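You operate a simulated robot arm through the tools that you are given. There is no shell and no other tool.

The job below is to be done with a simulated robot arm. You get a single attempt, and the scene is never put back.

TASK
Fit a new core in the clamped valve, then leak-test it and vent.
Fine: one core from the green block; core tool back on its peg; pump into the green band only; leave the valve clamped.

It is judged by the outcome, as a careful person would: the job done as asked, and still so three seconds after it is handed in. It fails if anything else is knocked over, pushed out of place, dropped, spilled or broken.

THE ROBOT
A 7-joint arm with a two-finger gripper, fixed in place. Base frame: the origin is at the foot of the arm, x ahead of it, y to its left, z up; the work surface is at about z = 0. Readings come in m, degrees, newtons and seconds.
With the tool pointing down near the work surface it reaches from about 0.22 to 0.56 m from the base axis. Its first joint turns from -166.0 to 166.0 degrees. Payload 1.2 kg.
The tool frame sits at the grasp point between the pads (the TCP): z along the fingers, y along the line on which they close. The tips reach 0.022 m beyond it. The gripper opens to 0.092 m. The gripper's body begins 0.065 m behind the TCP.
Orientation is that of the tool frame in the base frame, as [roll, pitch, yaw] about the fixed x, y, z axes, in that order (R = Rz(yaw) Ry(pitch) Rx(roll)). With the fingers straight down and closing along the base's y, the tool's x points along the base's -x, its y along +y and its z along -z.

THE INTERFACE
- The arm moves only by the tool servo_tool. Its arguments are lists of equal length, an entry for each row: "xyz": the shift along the tool's x, y, z in m, a list of three; "angular": the turn, a rotation vector about the tool's x, y, z in degrees, a list of three; "hand": the closure, from 0 (fully open) to 1 (shut). In form: {"xyz": [[dx, dy, dz], ...], "angular": [[rx, ry, rz], ...], "hand": [hand, ...]}. A call has 1 to 20 rows; each row is the pose to reach, as a shift and turn from the pose commanded when the call began, along the tool's axes at that moment. Each row takes 0.2 s and may step no farther than 0.05 m and 8.6 degrees from the row before; otherwise, or with a gripper value out of range, the whole call is refused. A pose out of reach is approached as far as the arm can. The call stops where the force on the tool passes 40 N (or 10 N more than at its start, if that is more) or the arm is blocked; 0.2 s more then pass. The fingers move at their own pace and stop on an object; they squeeze with about 26 N. The grip force told is the motor's: it shows also when the fingers shut on nothing. Time passes only in rows, and 0.2 s behind the last, so rows that repeat a pose let the fingers close. It gives the time, the measured TCP pose, the force on the tool (base axes), the opening and the grip force at its end, in the units of the frame above (readings bear some noise), with the torque about the TCP (base axes, N m) and any sound that the robot's microphone picked up.
- Cameras (640 x 400 px; columns grow to the right, rows downward): "scene" is fixed at [0.0618, -0.6425, 0.7832]; the picture's right is [0.69, -0.73, 0.00], its down [-0.67, -0.63, -0.39] and it looks along [0.29, 0.27, -0.92] (base axes); focal length 313 px, centre (320, 200). "wrist" rides on the gripper at [0.071, 0.019, -0.102] in the tool frame; the picture's right is [-0.26, 0.96, 0.00], its down [-0.75, -0.20, -0.63] and it looks along [-0.60, -0.16, 0.78] (tool axes); focal length 280 px, centre (320, 200). There is no depth. A picture from a camera that has moved, and an enlarged one, comes with that camera's place and axes in the base frame and with its lens. The place of the scene camera against the robot may be out by one fixed shift of up to 0.018 m in any direction.
- get_image(camera): a new picture of that camera. It takes no simulated time.
- inspect(camera, box): a new picture of the part [left, top, right, bottom] of that camera's present view, enlarged. It takes no simulated time.
- close_job(): hands the job in; it is judged then, once.

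Places have to be worked out from the pictures, the camera data and where the tool is seen. Open the gripper and draw the arm clear of the work before you hand the job in, unless the task says otherwise.

The tools are called after "Request:" as name(argument=value, ...) on one line, values as JSON. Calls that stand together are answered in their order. servo_tool: Moves the arm, as the interface text tells. Its arguments: {"type":"object","properties":{"xyz":{"type":"array","items":{"type":"array","items":{"type":"number"}}},"angular":{"type":"array","items":{"type":"array","items":{"type":"number"}}},"hand":{"type":"array","items":{"type":"number"}}},"required":["xyz","angular","hand"]} The other tools are called the same way: get_image (camera) takes a picture; inspect (camera, box) takes an enlarged picture of a part of a camera's view; close_job () hands the job in.

At the start:

```text
time: 0.0
tcp_pos: [0.1866, -0.3284, 0.3259]
tool_rot: [180.0, -0.1, -180.0]
ft_force: [0.0, -0.1, -0.4]
torque: [-0.03, 0.01, -0.03]
gripper_width: 0.0918
grip_force: 0.1
```

scene: 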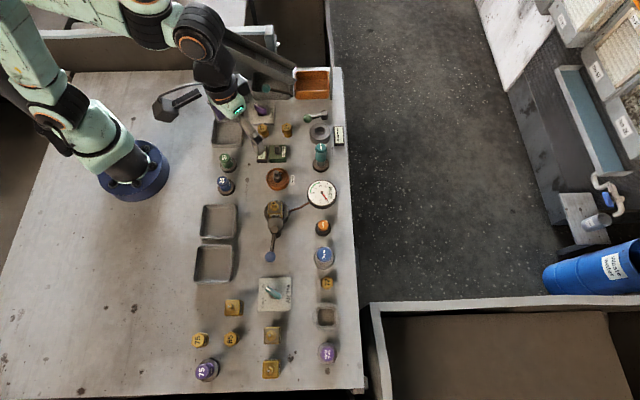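
wrist: 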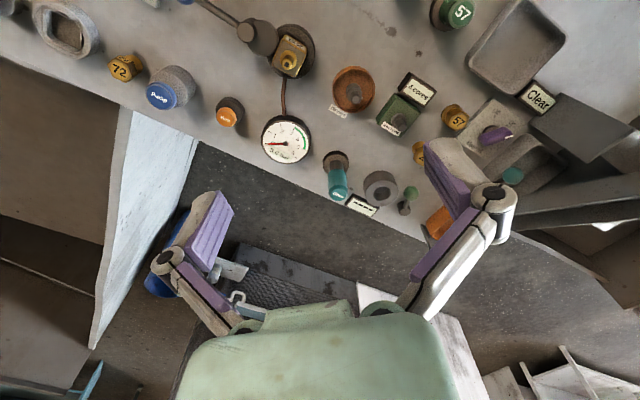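

I'll start by looking closely at the work area through the scene and wrist cameras before any motion.

Request:
inspect(camera="scene", box=[200, 60, 360, 160])

Request:
inspect(camera="scene", box=[200, 140, 360, 240])

Request:
inspect(camera="scene", box=[200, 220, 360, 320])

Request:
inspect(camera="scene", box=[180, 290, 340, 390])

Request:
inspect(camera="wrist", box=[220, 0, 460, 150])

Request:
inspect(camera="wrist", box=[300, 60, 540, 210])

```text
4.00 times, centred on (280, 110) of scene
camera zoom: at [0.0618, -0.6425, 0.7832], right [0.69, -0.73, 0.0], down [-0.67, -0.63, -0.39], along [0.29, 0.27, -0.92], focal length 1252 px, centre (480, 560)
```

zoom: 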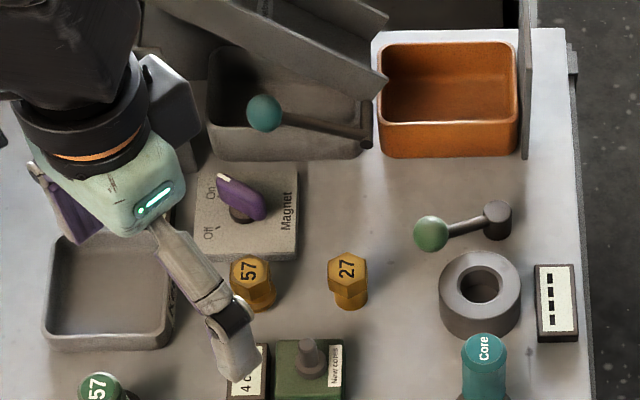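

```text
4.00 times, centred on (280, 190) of scene
camera zoom: at [0.0618, -0.6425, 0.7832], right [0.69, -0.73, 0.0], down [-0.67, -0.63, -0.39], along [0.29, 0.27, -0.92], focal length 1252 px, centre (480, 240)
```

zoom: 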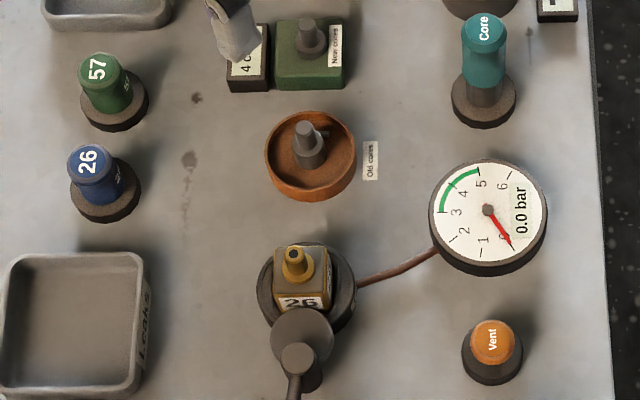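

```text
4.00 times, centred on (280, 270) of scene
camera zoom: at [0.0618, -0.6425, 0.7832], right [0.69, -0.73, 0.0], down [-0.67, -0.63, -0.39], along [0.29, 0.27, -0.92], focal length 1252 px, centre (480, -80)
```

zoom: 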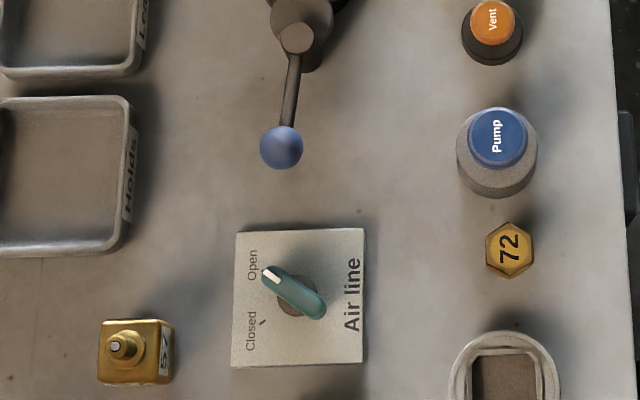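

```text
4.00 times, centred on (260, 340) of scene
camera zoom: at [0.0618, -0.6425, 0.7832], right [0.69, -0.73, 0.0], down [-0.67, -0.63, -0.39], along [0.29, 0.27, -0.92], focal length 1252 px, centre (560, -360)
```

zoom: 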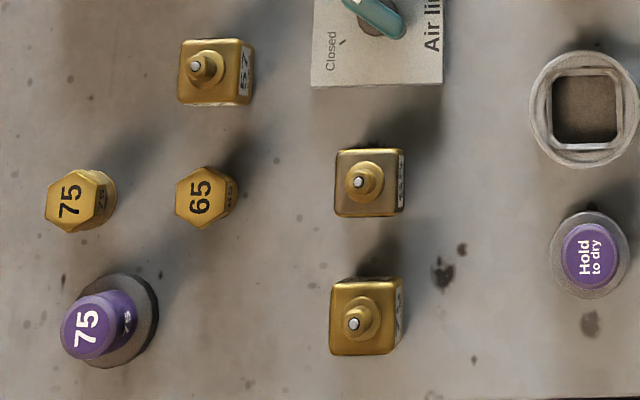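

```text
2.67 times, centred on (340, 75) of wrist
camera zoom: at [0.1169, -0.309, 0.427], right [0.26, 0.96, 0.0], down [0.75, -0.2, 0.63], along [0.6, -0.16, -0.78], focal length 748 px, centre (267, 533)
```

zoom: 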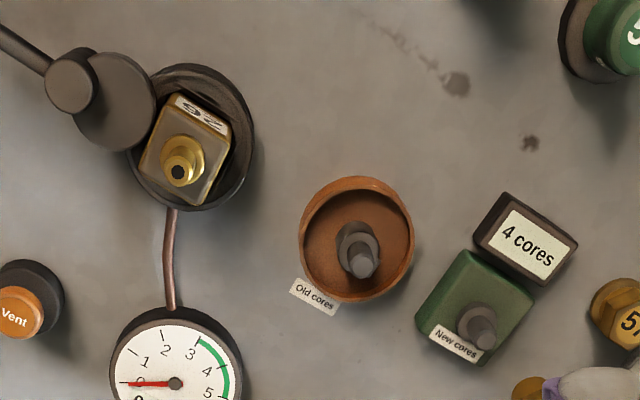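

```text
2.67 times, centred on (420, 135) of wrist
camera zoom: at [0.1169, -0.309, 0.427], right [0.26, 0.96, 0.0], down [0.75, -0.2, 0.63], along [0.6, -0.16, -0.78], focal length 748 px, centre (53, 373)
```

zoom: 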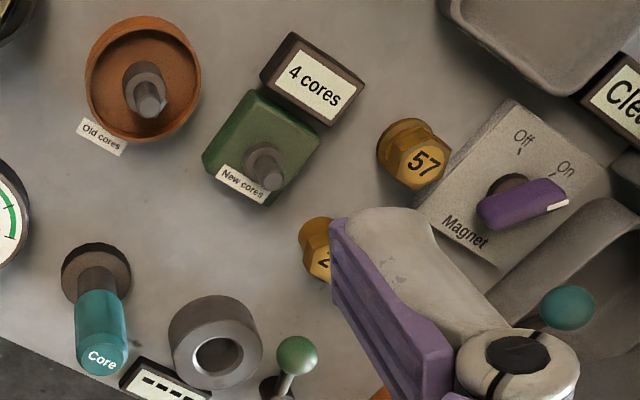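

The clamped valve (26) looks to be near (0.19, -0.365), with its stem showing a dark bore. The core tool is near (0.38, -0.34) and the new-core block near (0.32, -0.24). I'll move the wrist camera back and lower, clear of everything, to get a closer view of the valve.

Request:
servo_tool(xyz=[[0.03, -0.01, 0.02], [0.06, -0.02, 0.05], [0.08, -0.03, 0.08]], angular=[[0, 0, 0], [0, 0, 0], [0, 0, 0]], hand=[0, 0, 0])

Request:
get_image(camera="wrist")

Request:
get_image(camera="scene")

```text
time: 0.8
tcp_pos: [0.1069, -0.3592, 0.2451]
tool_rot: [-180.0, -0.1, -179.9]
ft_force: [-0.2, 0.6, -0.5]
torque: [0.0, -0.01, 0.0]
gripper_width: 0.092
grip_force: 0.1
```

```text
taken
camera wrist: at [0.0375, -0.339, 0.3475], right [0.26, 0.96, 0.0], down [0.75, -0.2, 0.63], along [0.6, -0.16, -0.78], focal length 280 px, centre (320, 200)
```

wrist: 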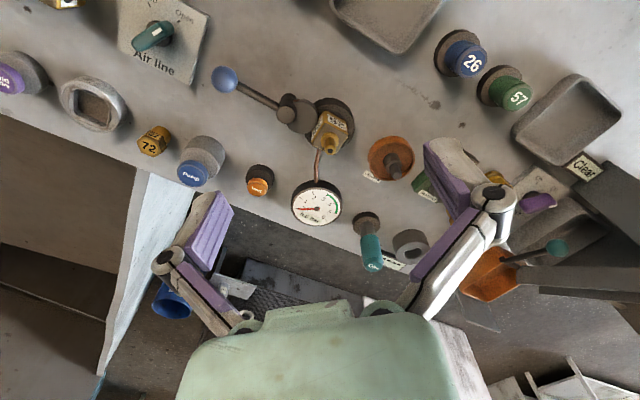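

```text
taken
```

scene: 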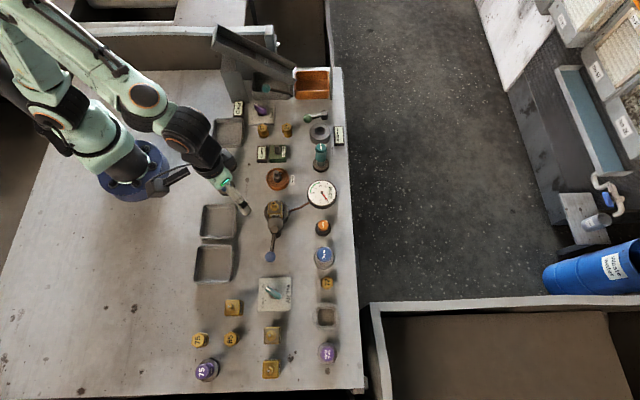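

Request:
inspect(camera="wrist", box=[260, 80, 420, 180])

Request:
inspect(camera="wrist", box=[110, 0, 270, 100])

Request:
inspect(camera="wrist", box=[270, 160, 430, 280])

Request:
inspect(camera="scene", box=[250, 90, 346, 150])

Request:
inspect(camera="scene", box=[240, 140, 320, 190])

Request:
inspect(camera="scene", box=[240, 190, 320, 240])

```text
4.00 times, centred on (340, 130) of wrist
camera zoom: at [0.0375, -0.339, 0.3475], right [0.26, 0.96, 0.0], down [0.75, -0.2, 0.63], along [0.6, -0.16, -0.78], focal length 1122 px, centre (240, 480)
```

zoom: 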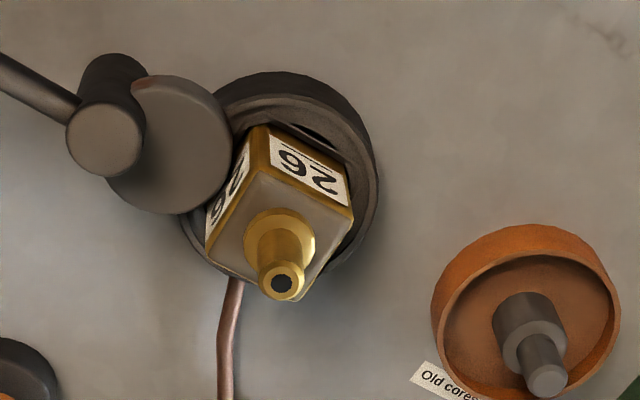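

```text
4.00 times, centred on (190, 50) of wrist
camera zoom: at [0.0375, -0.339, 0.3475], right [0.26, 0.96, 0.0], down [0.75, -0.2, 0.63], along [0.6, -0.16, -0.78], focal length 1122 px, centre (840, 800)
```

zoom: 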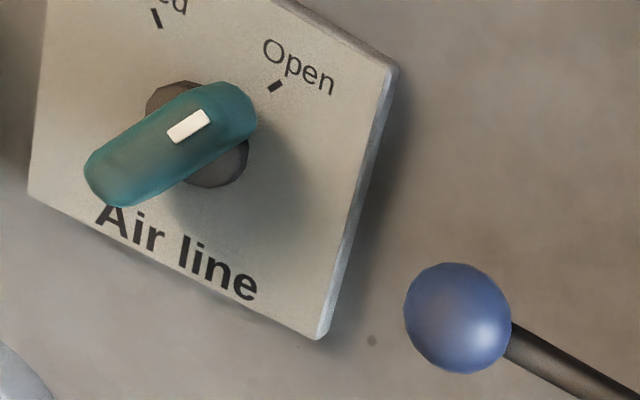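

```text
3.33 times, centred on (350, 220) of wrist
camera zoom: at [0.0375, -0.339, 0.3475], right [0.26, 0.96, 0.0], down [0.75, -0.2, 0.63], along [0.6, -0.16, -0.78], focal length 935 px, centre (220, 133)
```

zoom: 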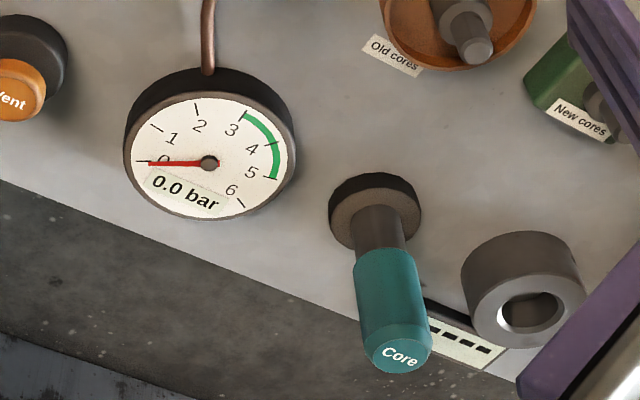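

```text
6.67 times, centred on (298, 120) of scene
camera zoom: at [0.0618, -0.6425, 0.7832], right [0.69, -0.73, 0.0], down [-0.67, -0.63, -0.39], along [0.29, 0.27, -0.92], focal length 2087 px, centre (467, 733)
```

zoom: 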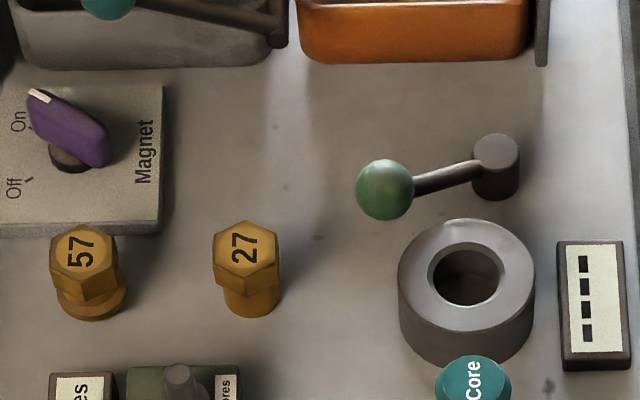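

```text
8.00 times, centred on (280, 165) of scene
camera zoom: at [0.0618, -0.6425, 0.7832], right [0.69, -0.73, 0.0], down [-0.67, -0.63, -0.39], along [0.29, 0.27, -0.92], focal length 2504 px, centre (640, 480)
```

zoom: 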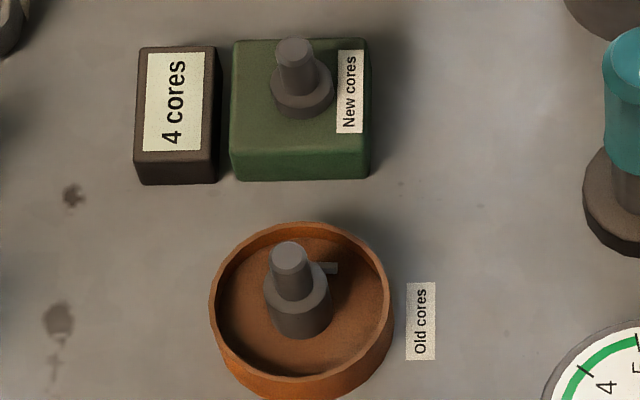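

```text
8.00 times, centred on (280, 215) of scene
camera zoom: at [0.0618, -0.6425, 0.7832], right [0.69, -0.73, 0.0], down [-0.67, -0.63, -0.39], along [0.29, 0.27, -0.92], focal length 2504 px, centre (640, 80)
```

zoom: 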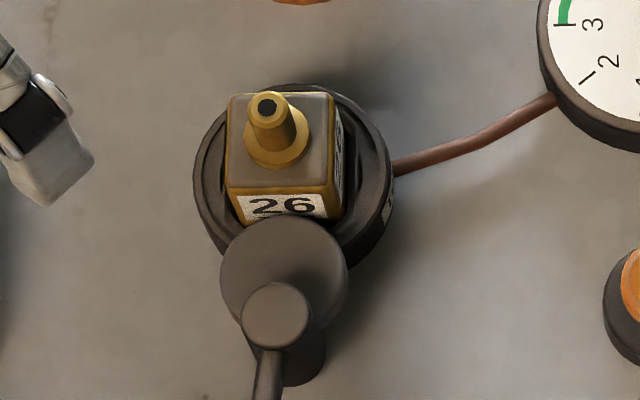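

Triangulating the two wrist views gives the valve stem top at about (0.184, -0.366, 0.074) and the core tool top at about (0.370, -0.347, 0.096). The bore of valve 26 is empty, and the bench layout runs diagonally. I'll yaw the gripper +45° so the fingers close across the free direction, and look at the block from there.

Request:
servo_tool(xyz=[[-0.016, 0.01, 0], [-0.032, 0.02, 0], [-0.048, 0.03, 0], [-0.064, 0.04, 0], [-0.08, 0.05, 0], [-0.097, 0.059, 0]], angular=[[0, 0, -7.5], [0, 0, -15], [0, 0, -22.5], [0, 0, -30], [0, 0, -37.5], [0, 0, -45]], hand=[0, 0, 0, 0, 0, 0])

Request:
get_image(camera="wrist")

```text
time: 2.2
tcp_pos: [0.2042, -0.3004, 0.2449]
tool_rot: [-180.0, 0.0, -134.9]
ft_force: [-1.1, -0.5, 0.0]
torque: [0.03, 0.03, 0.0]
gripper_width: 0.0917
grip_force: 0.0
```

```text
taken
camera wrist: at [0.1412, -0.336, 0.347], right [-0.5, 0.87, 0.0], down [0.68, 0.39, 0.62], along [0.54, 0.31, -0.78], focal length 280 px, centre (320, 200)
```

wrist: 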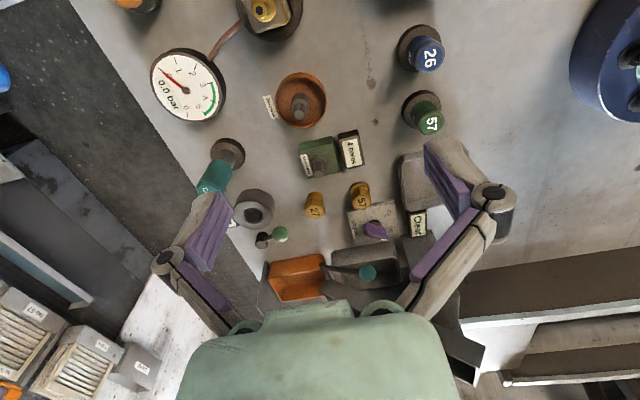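

The block, dish and tool are all in this view, so I'll enlarge them to work out their tops.

Request:
inspect(camera="wrist", box=[240, 60, 400, 180])

Request:
inspect(camera="wrist", box=[140, 100, 300, 220])

Request:
inspect(camera="wrist", box=[220, 0, 320, 62])

```text
3.33 times, centred on (320, 120) of wrist
camera zoom: at [0.1412, -0.336, 0.347], right [-0.5, 0.87, 0.0], down [0.68, 0.39, 0.62], along [0.54, 0.31, -0.78], focal length 935 px, centre (320, 467)
```

zoom: 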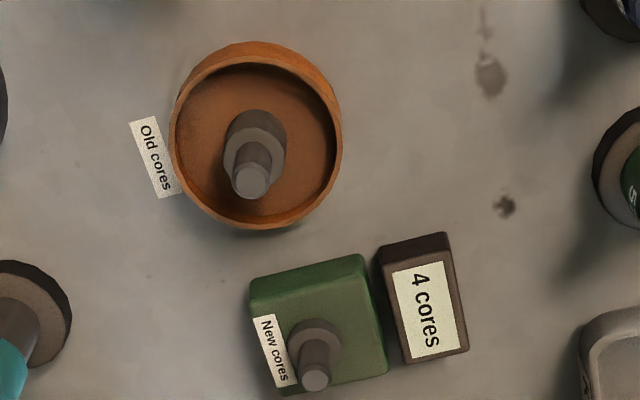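

```text
3.33 times, centred on (220, 160) of wrist
camera zoom: at [0.1412, -0.336, 0.347], right [-0.5, 0.87, 0.0], down [0.68, 0.39, 0.62], along [0.54, 0.31, -0.78], focal length 935 px, centre (653, 333)
```

zoom: 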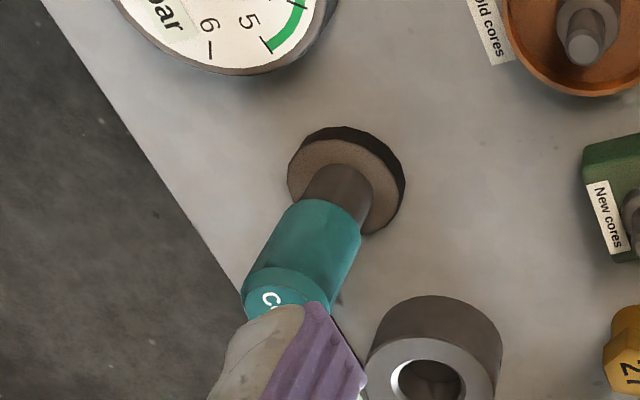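

```text
6.40 times, centred on (270, 31) of wrist
camera zoom: at [0.1412, -0.336, 0.347], right [-0.5, 0.87, 0.0], down [0.68, 0.39, 0.62], along [0.54, 0.31, -0.78], focal length 1794 px, centre (640, 1282)
```

zoom: 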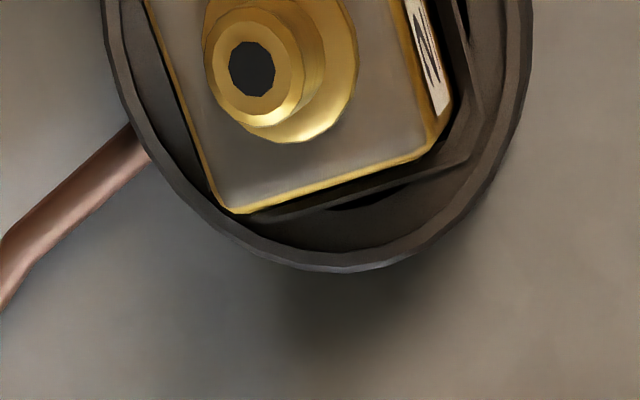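

From this view the green post top comes out near (0.308, -0.243, 0.055). The valve stem agrees with the earlier estimate to about 2 mm. Next I'll move above the core tool at a safe height to centre on it.

Request:
servo_tool(xyz=[[-0.021, -0.0375, 0], [-0.042, -0.075, 0], [-0.063, -0.1125, 0], [-0.084, -0.15, 0], [-0.084, -0.15, 0.04], [-0.084, -0.15, 0.075], [-0.084, -0.15, 0.075]], angular=[[0, 0, 0], [0, 0, 0], [0, 0, 0], [0, 0, 0], [0, 0, 0], [0, 0, 0], [0, 0, 0]], hand=[0, 0, 0, 0, 0, 0, 0])

Request:
get_image(camera="wrist")

Request:
get_image(camera="scene")

```text
time: 3.8
tcp_pos: [0.3684, -0.3449, 0.1695]
tool_rot: [-180.0, -0.1, -135.0]
ft_force: [0.4, 0.3, 0.4]
torque: [-0.01, -0.02, 0.03]
gripper_width: 0.0922
grip_force: 0.0
```

```text
taken
camera wrist: at [0.3055, -0.3818, 0.2725], right [-0.5, 0.87, 0.0], down [0.68, 0.39, 0.62], along [0.54, 0.31, -0.78], focal length 280 px, centre (320, 200)
```

wrist: 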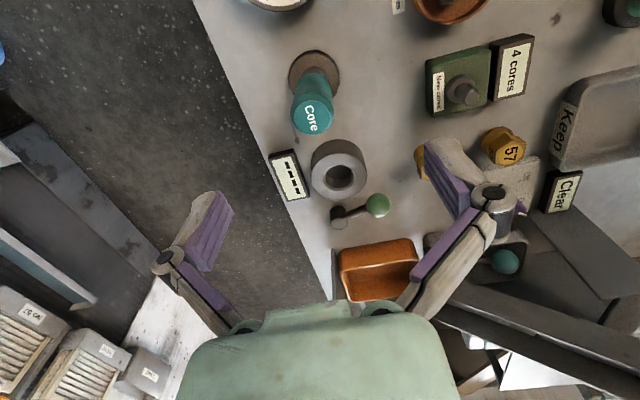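

```text
taken
```

scene: 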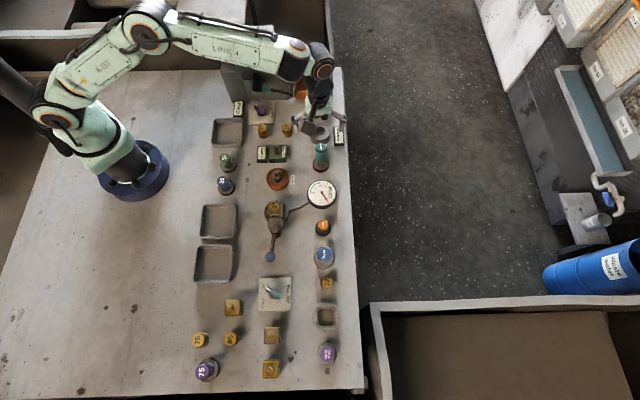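

The tool top shows at about pixel (312, 117), roughly where I predicted. I'll enlarge it for an exact offset.

Request:
inspect(camera="wrist", box=[270, 35, 370, 145])

Request:
inspect(camera="wrist", box=[400, 20, 540, 130])

```text
3.64 times, centred on (320, 90) of wrist
camera zoom: at [0.3055, -0.3818, 0.2725], right [-0.5, 0.87, 0.0], down [0.68, 0.39, 0.62], along [0.54, 0.31, -0.78], focal length 1020 px, centre (320, 600)
```

zoom: 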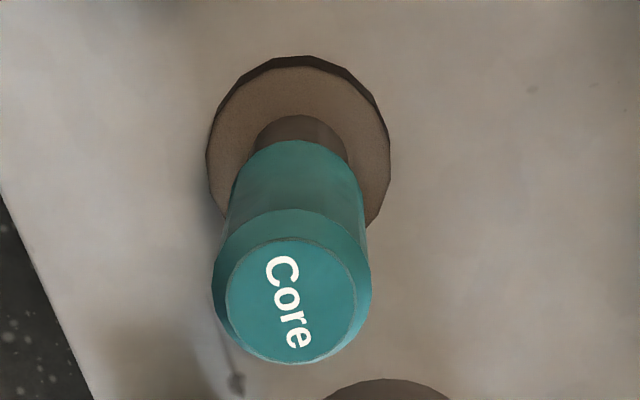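

```text
3.64 times, centred on (470, 75) of wrist
camera zoom: at [0.3055, -0.3818, 0.2725], right [-0.5, 0.87, 0.0], down [0.68, 0.39, 0.62], along [0.54, 0.31, -0.78], focal length 1020 px, centre (-226, 654)
```

zoom: 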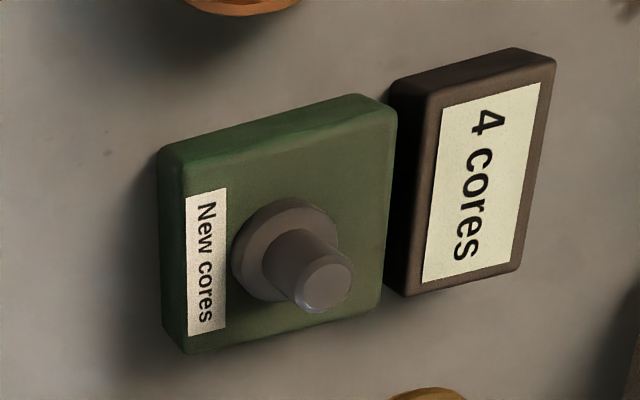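

The tool axis works out to about (0.3685, -0.3505) with a 28 mm handle. I'll shift by that offset and descend with the fingers open to TCP z of about 0.068.

Request:
servo_tool(xyz=[[0.004, -0.004, 0.0], [0.004, -0.004, 0.03], [0.004, -0.004, 0.06], [0.004, -0.004, 0.085], [0.004, -0.004, 0.1015], [0.004, -0.004, 0.1015]], angular=[[0, 0, 0], [0, 0, 0], [0, 0, 0], [0, 0, 0], [0, 0, 0], [0, 0, 0]], hand=[0, 0, 0, 0, 0, 0])

Request:
get_image(camera="wrist")

Request:
inspect(camera="scene", box=[280, 100, 360, 160])

```text
time: 5.2
tcp_pos: [0.37, -0.3519, 0.0693]
tool_rot: [180.0, 0.0, -135.0]
ft_force: [0.8, 0.6, -0.5]
torque: [0.01, -0.01, -0.03]
gripper_width: 0.0921
grip_force: 0.1
```

```text
taken
camera wrist: at [0.3064, -0.3875, 0.1704], right [-0.5, 0.87, 0.0], down [0.68, 0.39, 0.62], along [0.54, 0.31, -0.78], focal length 280 px, centre (320, 200)
```

wrist: 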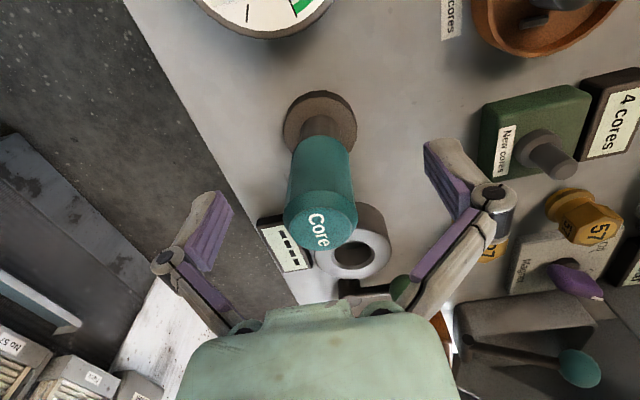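

```text
6.67 times, centred on (320, 130) of scene
camera zoom: at [0.0618, -0.6425, 0.7832], right [0.69, -0.73, 0.0], down [-0.67, -0.63, -0.39], along [0.29, 0.27, -0.92], focal length 2087 px, centre (320, 667)
```

zoom: 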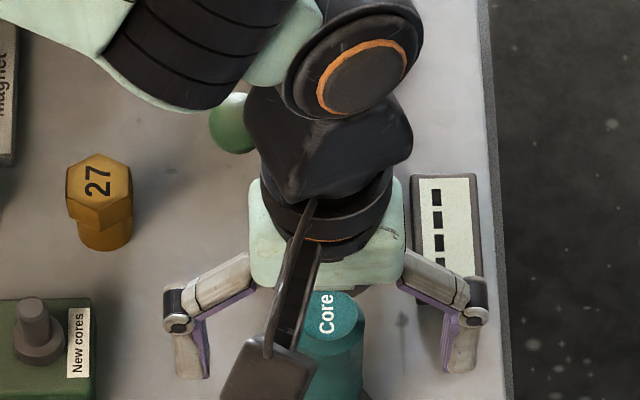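

The handle sits centred between the fingers, with the TCP level with mid-handle. I'll nudge 2 mm along tool x and close on it.

Request:
servo_tool(xyz=[[0.002, 0, 0], [0.002, 0, 0], [0.002, 0, 0], [0.002, 0, 0], [0.002, 0, 0], [0.002, 0, 0]], angular=[[0, 0, 0], [0, 0, 0], [0, 0, 0], [0, 0, 0], [0, 0, 0], [0, 0, 0]], hand=[0, 0.3, 0.6, 1, 1, 1])

Request:
get_image(camera="wrist")

```text
time: 6.6
tcp_pos: [0.3675, -0.3535, 0.0697]
tool_rot: [-179.9, 0.1, -135.0]
ft_force: [-2.3, 2.3, 9.7]
torque: [0.08, 0.03, 0.06]
gripper_width: 0.0289
grip_force: 26.0
```

```text
taken
camera wrist: at [0.3052, -0.389, 0.1713], right [-0.5, 0.87, 0.0], down [0.68, 0.39, 0.63], along [0.54, 0.31, -0.78], focal length 280 px, centre (320, 200)
```

wrist: 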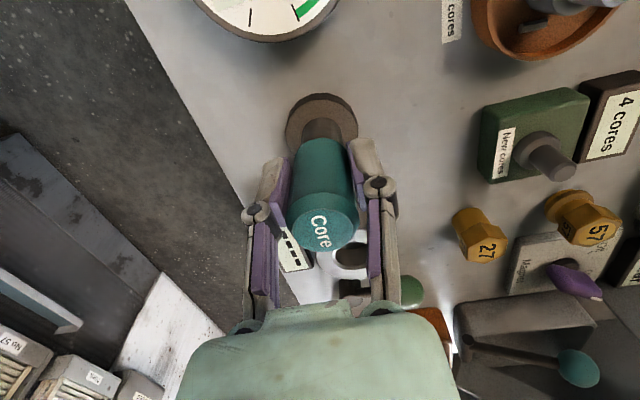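

The grip is firm: 28.9 mm opening at 26 N. Now I lift straight up slowly and watch whether the tool clears its peg.

Request:
servo_tool(xyz=[[0, 0, -0.005], [0, 0, -0.015], [0, 0, -0.03], [0, 0, -0.05], [0, 0, -0.07], [0, 0, -0.09], [0, 0, -0.09]], angular=[[0, 0, 0], [0, 0, 0], [0, 0, 0], [0, 0, 0], [0, 0, 0], [0, 0, 0], [0, 0, 0]], hand=[1, 1, 1, 1, 1, 1, 1])

Request:
get_image(camera="wrist")

Request:
inspect(camera="scene", box=[260, 90, 360, 170])

```text
time: 8.2
tcp_pos: [0.3668, -0.3547, 0.1594]
tool_rot: [-180.0, 0.0, -135.0]
ft_force: [0.6, -0.1, -0.3]
torque: [0.04, 0.01, 0.0]
gripper_width: 0.0291
grip_force: 26.0
```

```text
taken
camera wrist: at [0.3045, -0.3908, 0.261], right [-0.5, 0.87, 0.0], down [0.68, 0.39, 0.63], along [0.54, 0.31, -0.78], focal length 280 px, centre (320, 200)
```

wrist: 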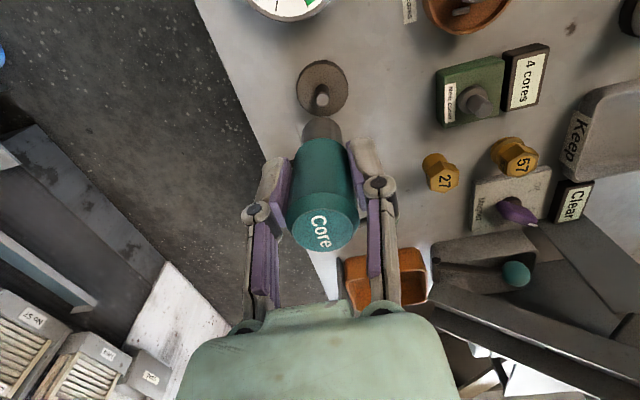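

```text
5.00 times, centred on (310, 130) of scene
camera zoom: at [0.0618, -0.6425, 0.7832], right [0.69, -0.73, 0.0], down [-0.67, -0.63, -0.39], along [0.29, 0.27, -0.92], focal length 1565 px, centre (370, 550)
```

zoom: 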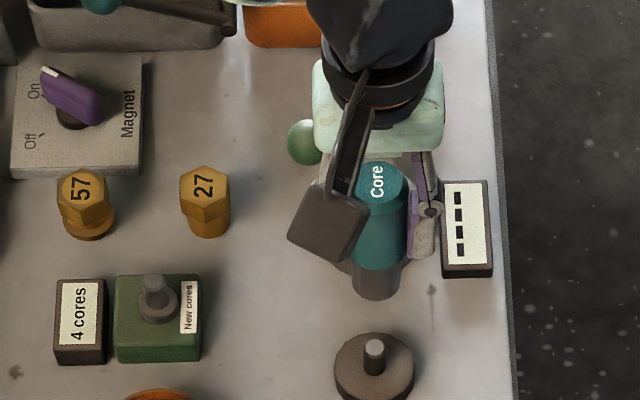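

The tool is off its peg, which is a short post on a disc; the grip pose there was TCP (0.3677, -0.3532, 0.0694). Combining views puts the block's post at about (0.310, -0.242, 0.052). I'll carry the tool above it at the present height.

Request:
servo_tool(xyz=[[-0.009, 0.03, 0], [-0.019, 0.06, 0], [-0.028, 0.09, 0], [-0.0377, 0.1196, 0], [-0.0377, 0.1196, 0], [-0.0377, 0.1196, 0]], angular=[[0, 0, 0], [0, 0, 0], [0, 0, 0], [0, 0, 0], [0, 0, 0], [0, 0, 0]], hand=[1, 1, 1, 1, 1, 1])

Request:
get_image(camera="wrist")

Request:
inspect(camera="wrist", box=[260, 60, 380, 160])

Request:
inspect(camera="scene", box=[230, 90, 330, 170])

```text
time: 9.6
tcp_pos: [0.3096, -0.244, 0.1571]
tool_rot: [-179.9, 0.0, -135.1]
ft_force: [-0.8, 0.2, -1.2]
torque: [0.02, -0.01, 0.02]
gripper_width: 0.0289
grip_force: 26.3
```

```text
taken
camera wrist: at [0.2465, -0.28, 0.2593], right [-0.5, 0.87, 0.0], down [0.68, 0.39, 0.63], along [0.54, 0.31, -0.78], focal length 280 px, centre (320, 200)
```

wrist: 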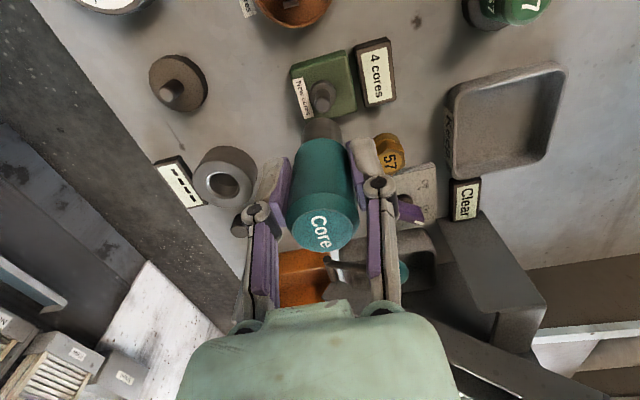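

```text
4.00 times, centred on (320, 110) of wrist
camera zoom: at [0.2465, -0.28, 0.2593], right [-0.5, 0.87, 0.0], down [0.68, 0.39, 0.63], along [0.54, 0.31, -0.78], focal length 1122 px, centre (320, 560)
```

zoom: 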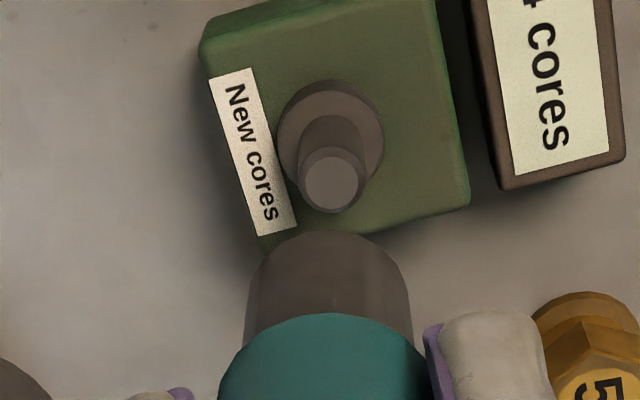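

```text
5.00 times, centred on (280, 130) of scene
camera zoom: at [0.0618, -0.6425, 0.7832], right [0.69, -0.73, 0.0], down [-0.67, -0.63, -0.39], along [0.29, 0.27, -0.92], focal length 1565 px, centre (520, 550)
```

zoom: 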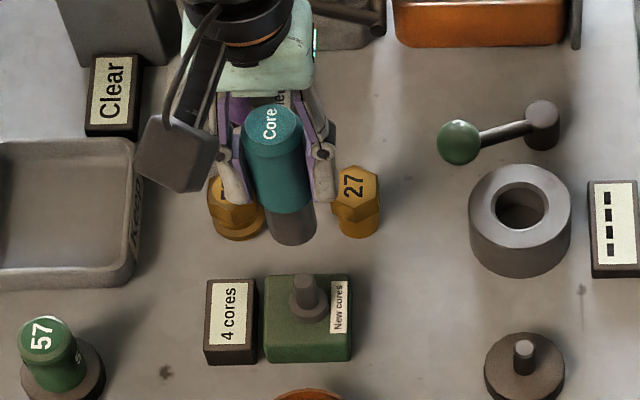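

The post sits nearly under the tool, around (0.3103, -0.2406). To find the offset between the tool axis and the TCP, I'll measure the empty peg, since I know the exact TCP pose at which I gripped there.

Request:
inspect(camera="wrist", box=[130, 40, 230, 120])

Request:
inspect(camera="scene", box=[270, 135, 350, 185])

```text
5.00 times, centred on (180, 80) of wrist
camera zoom: at [0.2465, -0.28, 0.2593], right [-0.5, 0.87, 0.0], down [0.68, 0.39, 0.63], along [0.54, 0.31, -0.78], focal length 1402 px, centre (1020, 800)
```

zoom: 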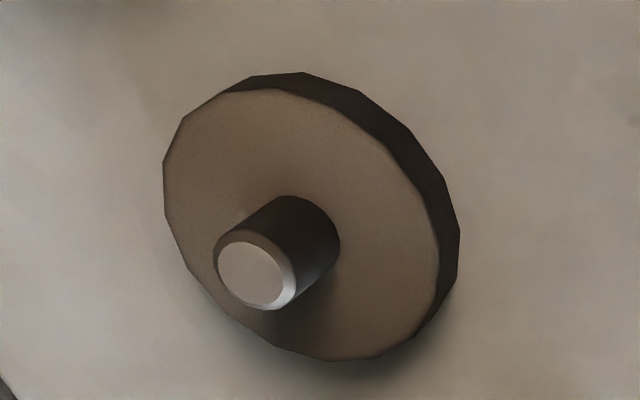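

```text
8.00 times, centred on (310, 160) of scene
camera zoom: at [0.0618, -0.6425, 0.7832], right [0.69, -0.73, 0.0], down [-0.67, -0.63, -0.39], along [0.29, 0.27, -0.92], focal length 2504 px, centre (400, 520)
```

zoom: 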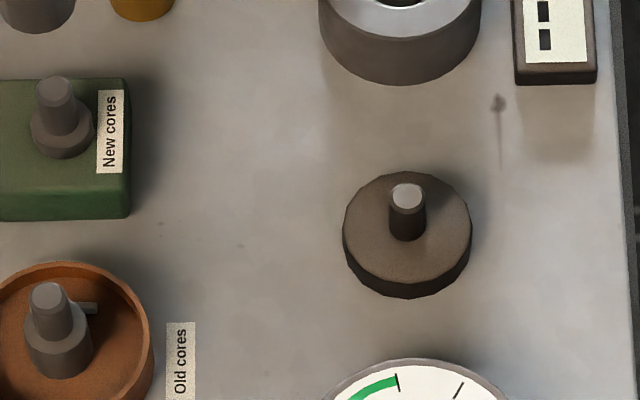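

The measurements say the tool axis sits about 4 mm ahead of the TCP, and the TCP target over the post is about (0.3074, -0.243). I'll shift there and lower until the shank end hangs just above the post, then look again.

Request:
servo_tool(xyz=[[0.0024, 0.001, 0.015], [0.0024, 0.001, 0.034], [0.0024, 0.001, 0.034], [0.0024, 0.001, 0.034]], angular=[[0, 0, 0], [0, 0, 0], [0, 0, 0], [0, 0, 0]], hand=[1, 1, 1, 1])

Request:
inspect(camera="wrist", box=[260, 70, 380, 170])

Request:
inspect(camera="scene", box=[240, 100, 320, 160])

```text
time: 10.6
tcp_pos: [0.307, -0.2432, 0.1243]
tool_rot: [-180.0, 0.1, -135.1]
ft_force: [-0.1, 0.0, -0.9]
torque: [0.01, -0.03, 0.0]
gripper_width: 0.0288
grip_force: 25.7
```

```text
4.00 times, centred on (320, 120) of wrist
camera zoom: at [0.2444, -0.2799, 0.2255], right [-0.5, 0.87, 0.0], down [0.68, 0.39, 0.62], along [0.54, 0.31, -0.78], focal length 1122 px, centre (320, 520)
```

zoom: 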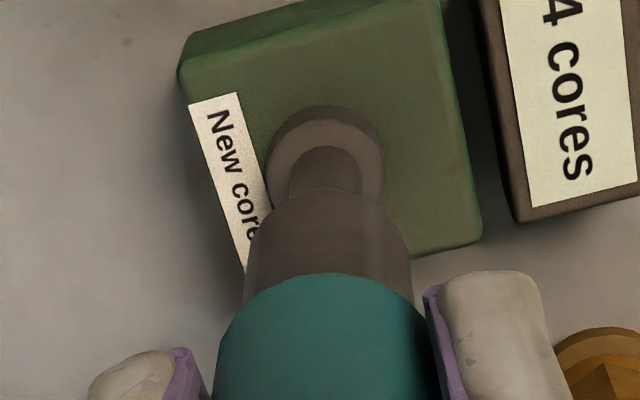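

```text
6.67 times, centred on (280, 130) of scene
camera zoom: at [0.0618, -0.6425, 0.7832], right [0.69, -0.73, 0.0], down [-0.67, -0.63, -0.39], along [0.29, 0.27, -0.92], focal length 2087 px, centre (587, 667)
```

zoom: 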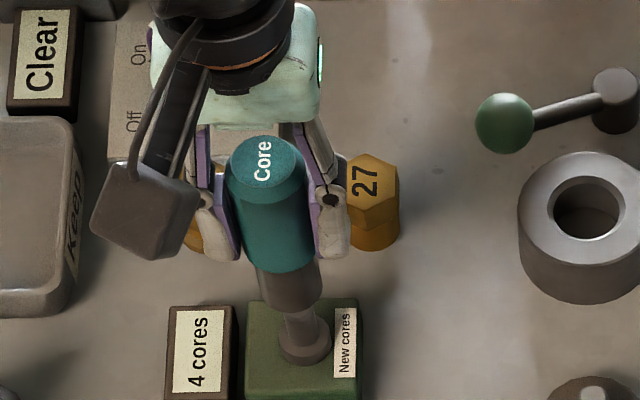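

The shank and post line up to within about 1 mm in both views, with the post slightly toward tool -y. I'll apply a small correction and descend in small steps while watching the force.

Request:
servo_tool(xyz=[[0, -0.0006, 0.004], [0, -0.0006, 0.008], [0, -0.0006, 0.011], [0, -0.0006, 0.014], [0, -0.0006, 0.017], [0, -0.0006, 0.02]], angular=[[0, 0, 0], [0, 0, 0], [0, 0, 0], [0, 0, 0], [0, 0, 0], [0, 0, 0]], hand=[1, 1, 1, 1, 1, 1])

Request:
inspect(camera="wrist", box=[260, 70, 380, 170])

Request:
inspect(camera="scene", box=[240, 110, 320, 160])

```text
time: 12.0
tcp_pos: [0.3067, -0.2431, 0.1044]
tool_rot: [-180.0, 0.0, -135.0]
ft_force: [-0.7, 0.3, -1.3]
torque: [-0.02, 0.01, 0.0]
gripper_width: 0.0288
grip_force: 26.2
```

```text
4.00 times, centred on (320, 120) of wrist
camera zoom: at [0.2451, -0.2798, 0.2059], right [-0.5, 0.87, 0.0], down [0.68, 0.39, 0.63], along [0.54, 0.31, -0.78], focal length 1122 px, centre (320, 520)
```

zoom: 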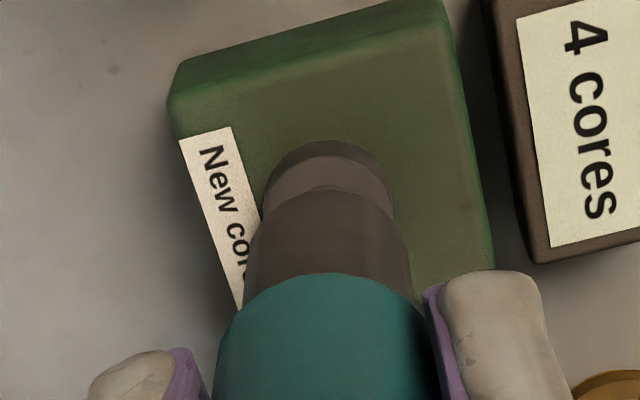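

```text
8.00 times, centred on (280, 135) of scene
camera zoom: at [0.0618, -0.6425, 0.7832], right [0.69, -0.73, 0.0], down [-0.67, -0.63, -0.39], along [0.29, 0.27, -0.92], focal length 2504 px, centre (640, 720)
```

zoom: 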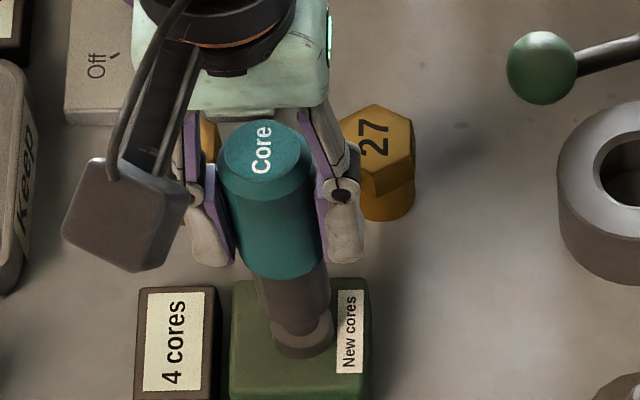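

There's no contact force, and the shank end is now about level with or below the post top, so it appears to be sleeving over. I'll keep descending in small steps until it seats.

Request:
servo_tool(xyz=[[0, 0, 0.003], [0, 0, 0.006], [0, 0, 0.009], [0, 0, 0.011], [0, 0, 0.013]], angular=[[0, 0, 0], [0, 0, 0], [0, 0, 0], [0, 0, 0], [0, 0, 0]], hand=[1, 1, 1, 1, 1])

Request:
inspect(camera="wrist", box=[260, 70, 380, 170])

Request:
inspect(camera="scene", box=[240, 110, 320, 160])

```text
time: 13.2
tcp_pos: [0.3078, -0.2434, 0.0912]
tool_rot: [179.9, 0.0, -134.9]
ft_force: [0.5, 0.1, -0.9]
torque: [0.01, 0.03, 0.0]
gripper_width: 0.0288
grip_force: 26.3
```

```text
4.00 times, centred on (320, 120) of wrist
camera zoom: at [0.2447, -0.2803, 0.1934], right [-0.5, 0.87, 0.0], down [0.68, 0.39, 0.63], along [0.54, 0.31, -0.78], focal length 1122 px, centre (320, 520)
```

zoom: 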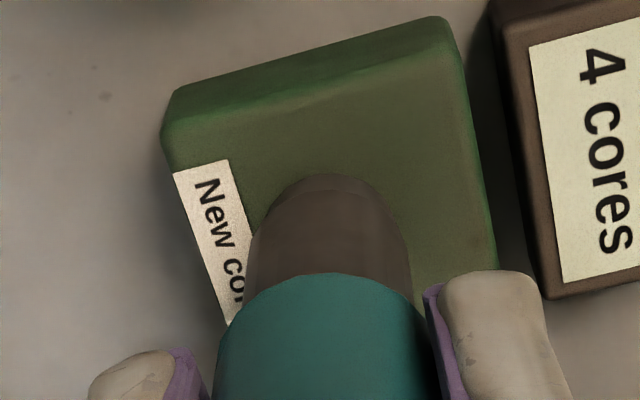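

```text
8.00 times, centred on (280, 135) of scene
camera zoom: at [0.0618, -0.6425, 0.7832], right [0.69, -0.73, 0.0], down [-0.67, -0.63, -0.39], along [0.29, 0.27, -0.92], focal length 2504 px, centre (640, 720)
```

zoom: 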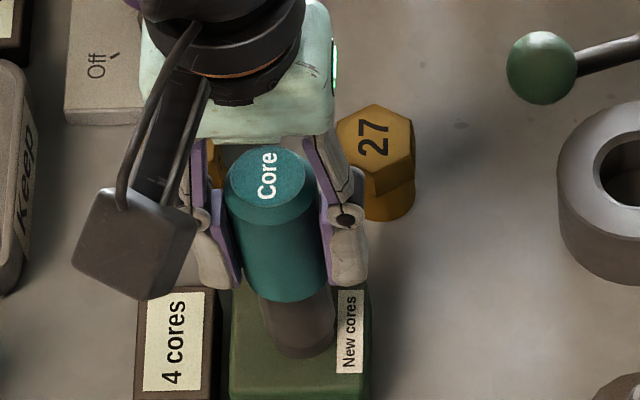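

Still no resistance, with the shank nearly down on the collar. I'll continue in 1.5 mm steps until the force rises or a sound comes.

Request:
servo_tool(xyz=[[0, 0, 0.0015], [0, 0, 0.003], [0, 0, 0.0045], [0, 0, 0.0045]], angular=[[0, 0, 0], [0, 0, 0], [0, 0, 0], [0, 0, 0]], hand=[1, 1, 1, 1])

Request:
inspect(camera="wrist", box=[260, 70, 460, 190])

```text
time: 14.2
tcp_pos: [0.3073, -0.2445, 0.0884]
tool_rot: [-180.0, 0.1, -135.0]
ft_force: [-2.0, 1.7, 8.1]
torque: [0.08, 0.01, 0.04]
gripper_width: 0.0289
grip_force: 25.5
```

```text
3.20 times, centred on (360, 130) of wrist
camera zoom: at [0.2445, -0.2803, 0.1894], right [-0.5, 0.87, 0.0], down [0.68, 0.39, 0.63], along [0.54, 0.31, -0.78], focal length 897 px, centre (192, 424)
```

zoom: 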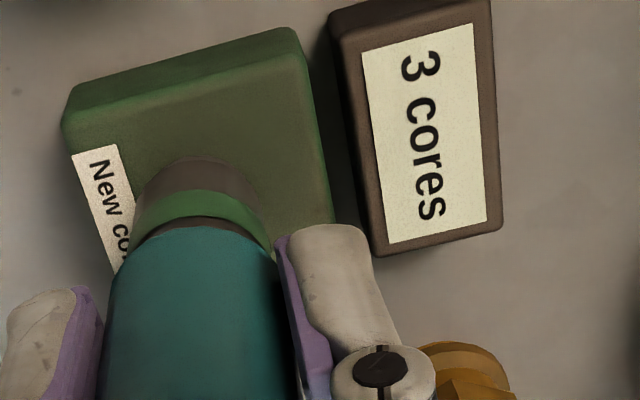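

The counter dropped to "3 cores" and a green band appeared on the shank, so exactly one core is loaded. I'll lift straight up, well clear.

Request:
servo_tool(xyz=[[0, 0, -0.005], [0, 0, -0.02], [0, 0, -0.04], [0, 0, -0.06], [0, 0, -0.08], [0, 0, -0.085], [0, 0, -0.085]], angular=[[0, 0, 0], [0, 0, 0], [0, 0, 0], [0, 0, 0], [0, 0, 0], [0, 0, 0], [0, 0, 0]], hand=[1, 1, 1, 1, 1, 1, 1])

Request:
get_image(camera="wrist")

Request:
inspect(camera="scene", box=[220, 90, 340, 190])

```text
time: 15.8
tcp_pos: [0.309, -0.2445, 0.1725]
tool_rot: [-179.9, 0.0, -135.0]
ft_force: [0.4, 0.2, -1.4]
torque: [-0.02, -0.02, 0.03]
gripper_width: 0.0288
grip_force: 26.1
```

```text
taken
camera wrist: at [0.2451, -0.2804, 0.2745], right [-0.5, 0.87, 0.0], down [0.68, 0.39, 0.62], along [0.54, 0.31, -0.78], focal length 280 px, centre (320, 200)
```

wrist: 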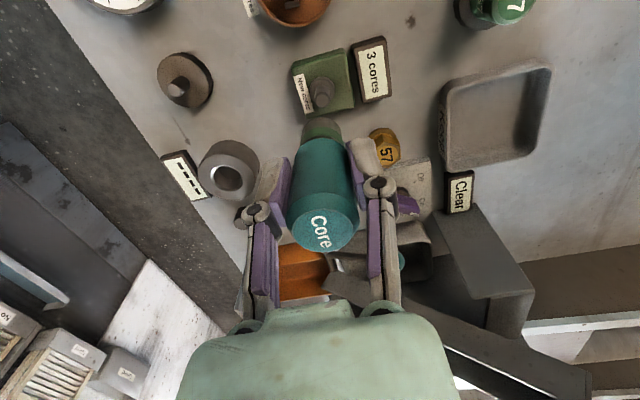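

```text
4.00 times, centred on (280, 140) of scene
camera zoom: at [0.0618, -0.6425, 0.7832], right [0.69, -0.73, 0.0], down [-0.67, -0.63, -0.39], along [0.29, 0.27, -0.92], focal length 1252 px, centre (480, 440)
```

zoom: 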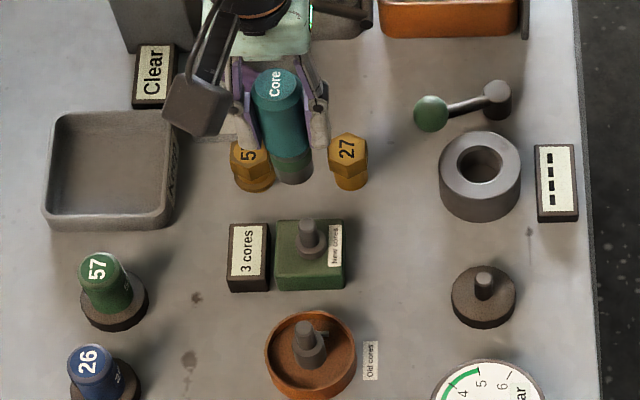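

The tool is loaded and clear. I'll travel along tool +x to above the clamped valve, with a TCP target of about (0.1815, -0.3685) and the shank end about 40 mm above the stem.

Request:
servo_tool(xyz=[[0.036, 0, 0], [0.072, 0, 0], [0.108, 0, 0], [0.144, 0.0008, 0], [0.1778, 0.0008, 0], [0.1778, 0.0008, 0], [0.1778, 0.0008, 0]], angular=[[0, 0, 0], [0, 0, 0], [0, 0, 0], [0, 0, 0], [0, 0, 0], [0, 0, 0], [0, 0, 0]], hand=[1, 1, 1, 1, 1, 1, 1])

Request:
get_image(camera="wrist")

Request:
inspect(camera="wrist", box=[260, 70, 380, 170])

Request:
inspect(camera="scene", box=[230, 160, 330, 240])

```text
time: 17.4
tcp_pos: [0.1806, -0.3683, 0.1697]
tool_rot: [180.0, -0.1, -134.9]
ft_force: [-0.4, -0.1, -1.0]
torque: [0.02, -0.02, 0.06]
gripper_width: 0.0287
grip_force: 26.1
```

```text
taken
camera wrist: at [0.1173, -0.4051, 0.2721], right [-0.5, 0.87, 0.0], down [0.68, 0.39, 0.63], along [0.54, 0.31, -0.78], focal length 280 px, centre (320, 200)
```

wrist: 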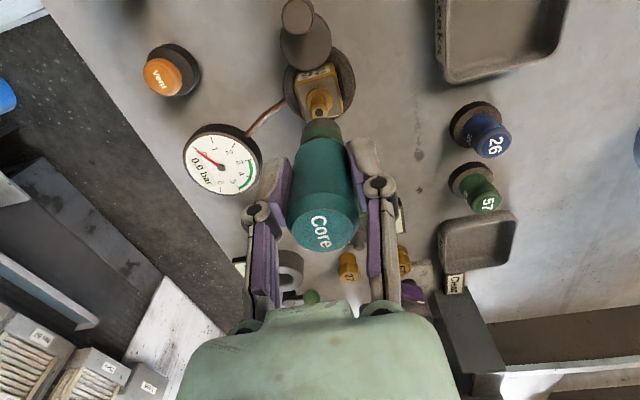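

```text
4.00 times, centred on (320, 120) of wrist
camera zoom: at [0.1173, -0.4051, 0.2721], right [-0.5, 0.87, 0.0], down [0.68, 0.39, 0.63], along [0.54, 0.31, -0.78], focal length 1122 px, centre (320, 520)
```

zoom: 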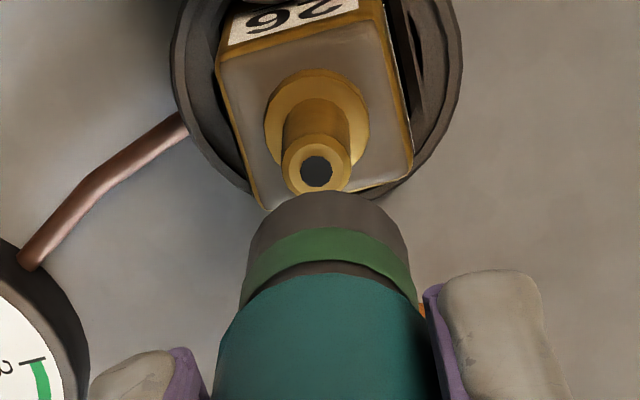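

```text
5.00 times, centred on (280, 200) of scene
camera zoom: at [0.0618, -0.6425, 0.7832], right [0.69, -0.73, 0.0], down [-0.67, -0.63, -0.39], along [0.29, 0.27, -0.92], focal length 1565 px, centre (520, 200)
```

zoom: 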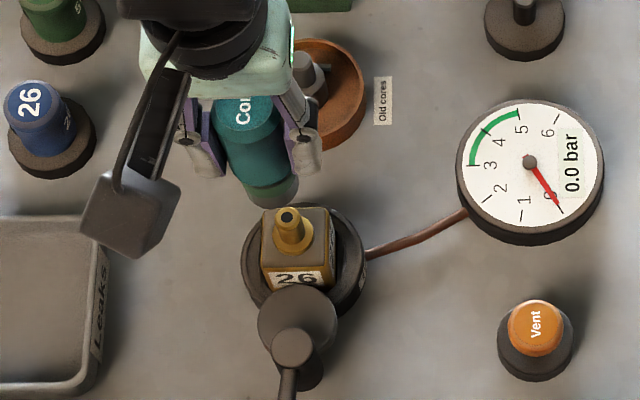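

The stem top measures about 2 mm off in the image-left direction relative to the shank. I'll correct by about (0, -2.3 mm) in the base frame and lower until the shank end is just above the stem, then check again.

Request:
servo_tool(xyz=[[0.0016, -0.0016, 0.012], [0.0016, -0.0016, 0.025], [0.0016, -0.0016, 0.031], [0.0016, -0.0016, 0.031]], angular=[[0, 0, 0], [0, 0, 0], [0, 0, 0], [0, 0, 0]], hand=[1, 1, 1, 1])

Request:
inspect(camera="wrist", box=[260, 70, 380, 170])

Request:
inspect(camera="scene", box=[240, 170, 320, 220])

```text
time: 18.4
tcp_pos: [0.1814, -0.3708, 0.1409]
tool_rot: [180.0, 0.0, -135.1]
ft_force: [-0.5, 0.8, -1.1]
torque: [-0.01, 0.03, -0.03]
gripper_width: 0.0292
grip_force: 26.6
```

```text
4.00 times, centred on (320, 120) of wrist
camera zoom: at [0.1188, -0.4075, 0.242], right [-0.5, 0.87, 0.0], down [0.68, 0.39, 0.62], along [0.54, 0.31, -0.78], focal length 1122 px, centre (320, 520)
```

zoom: 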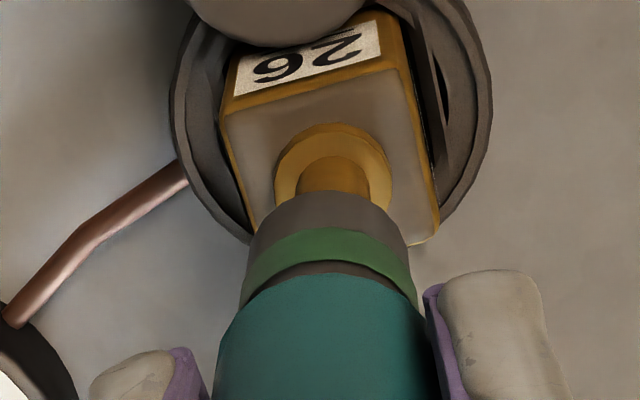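

```text
8.00 times, centred on (280, 195) of scene
camera zoom: at [0.0618, -0.6425, 0.7832], right [0.69, -0.73, 0.0], down [-0.67, -0.63, -0.39], along [0.29, 0.27, -0.92], focal length 2504 px, centre (640, 240)
```

zoom: 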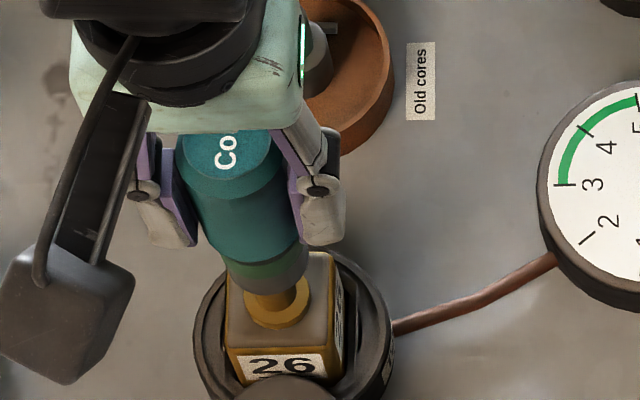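

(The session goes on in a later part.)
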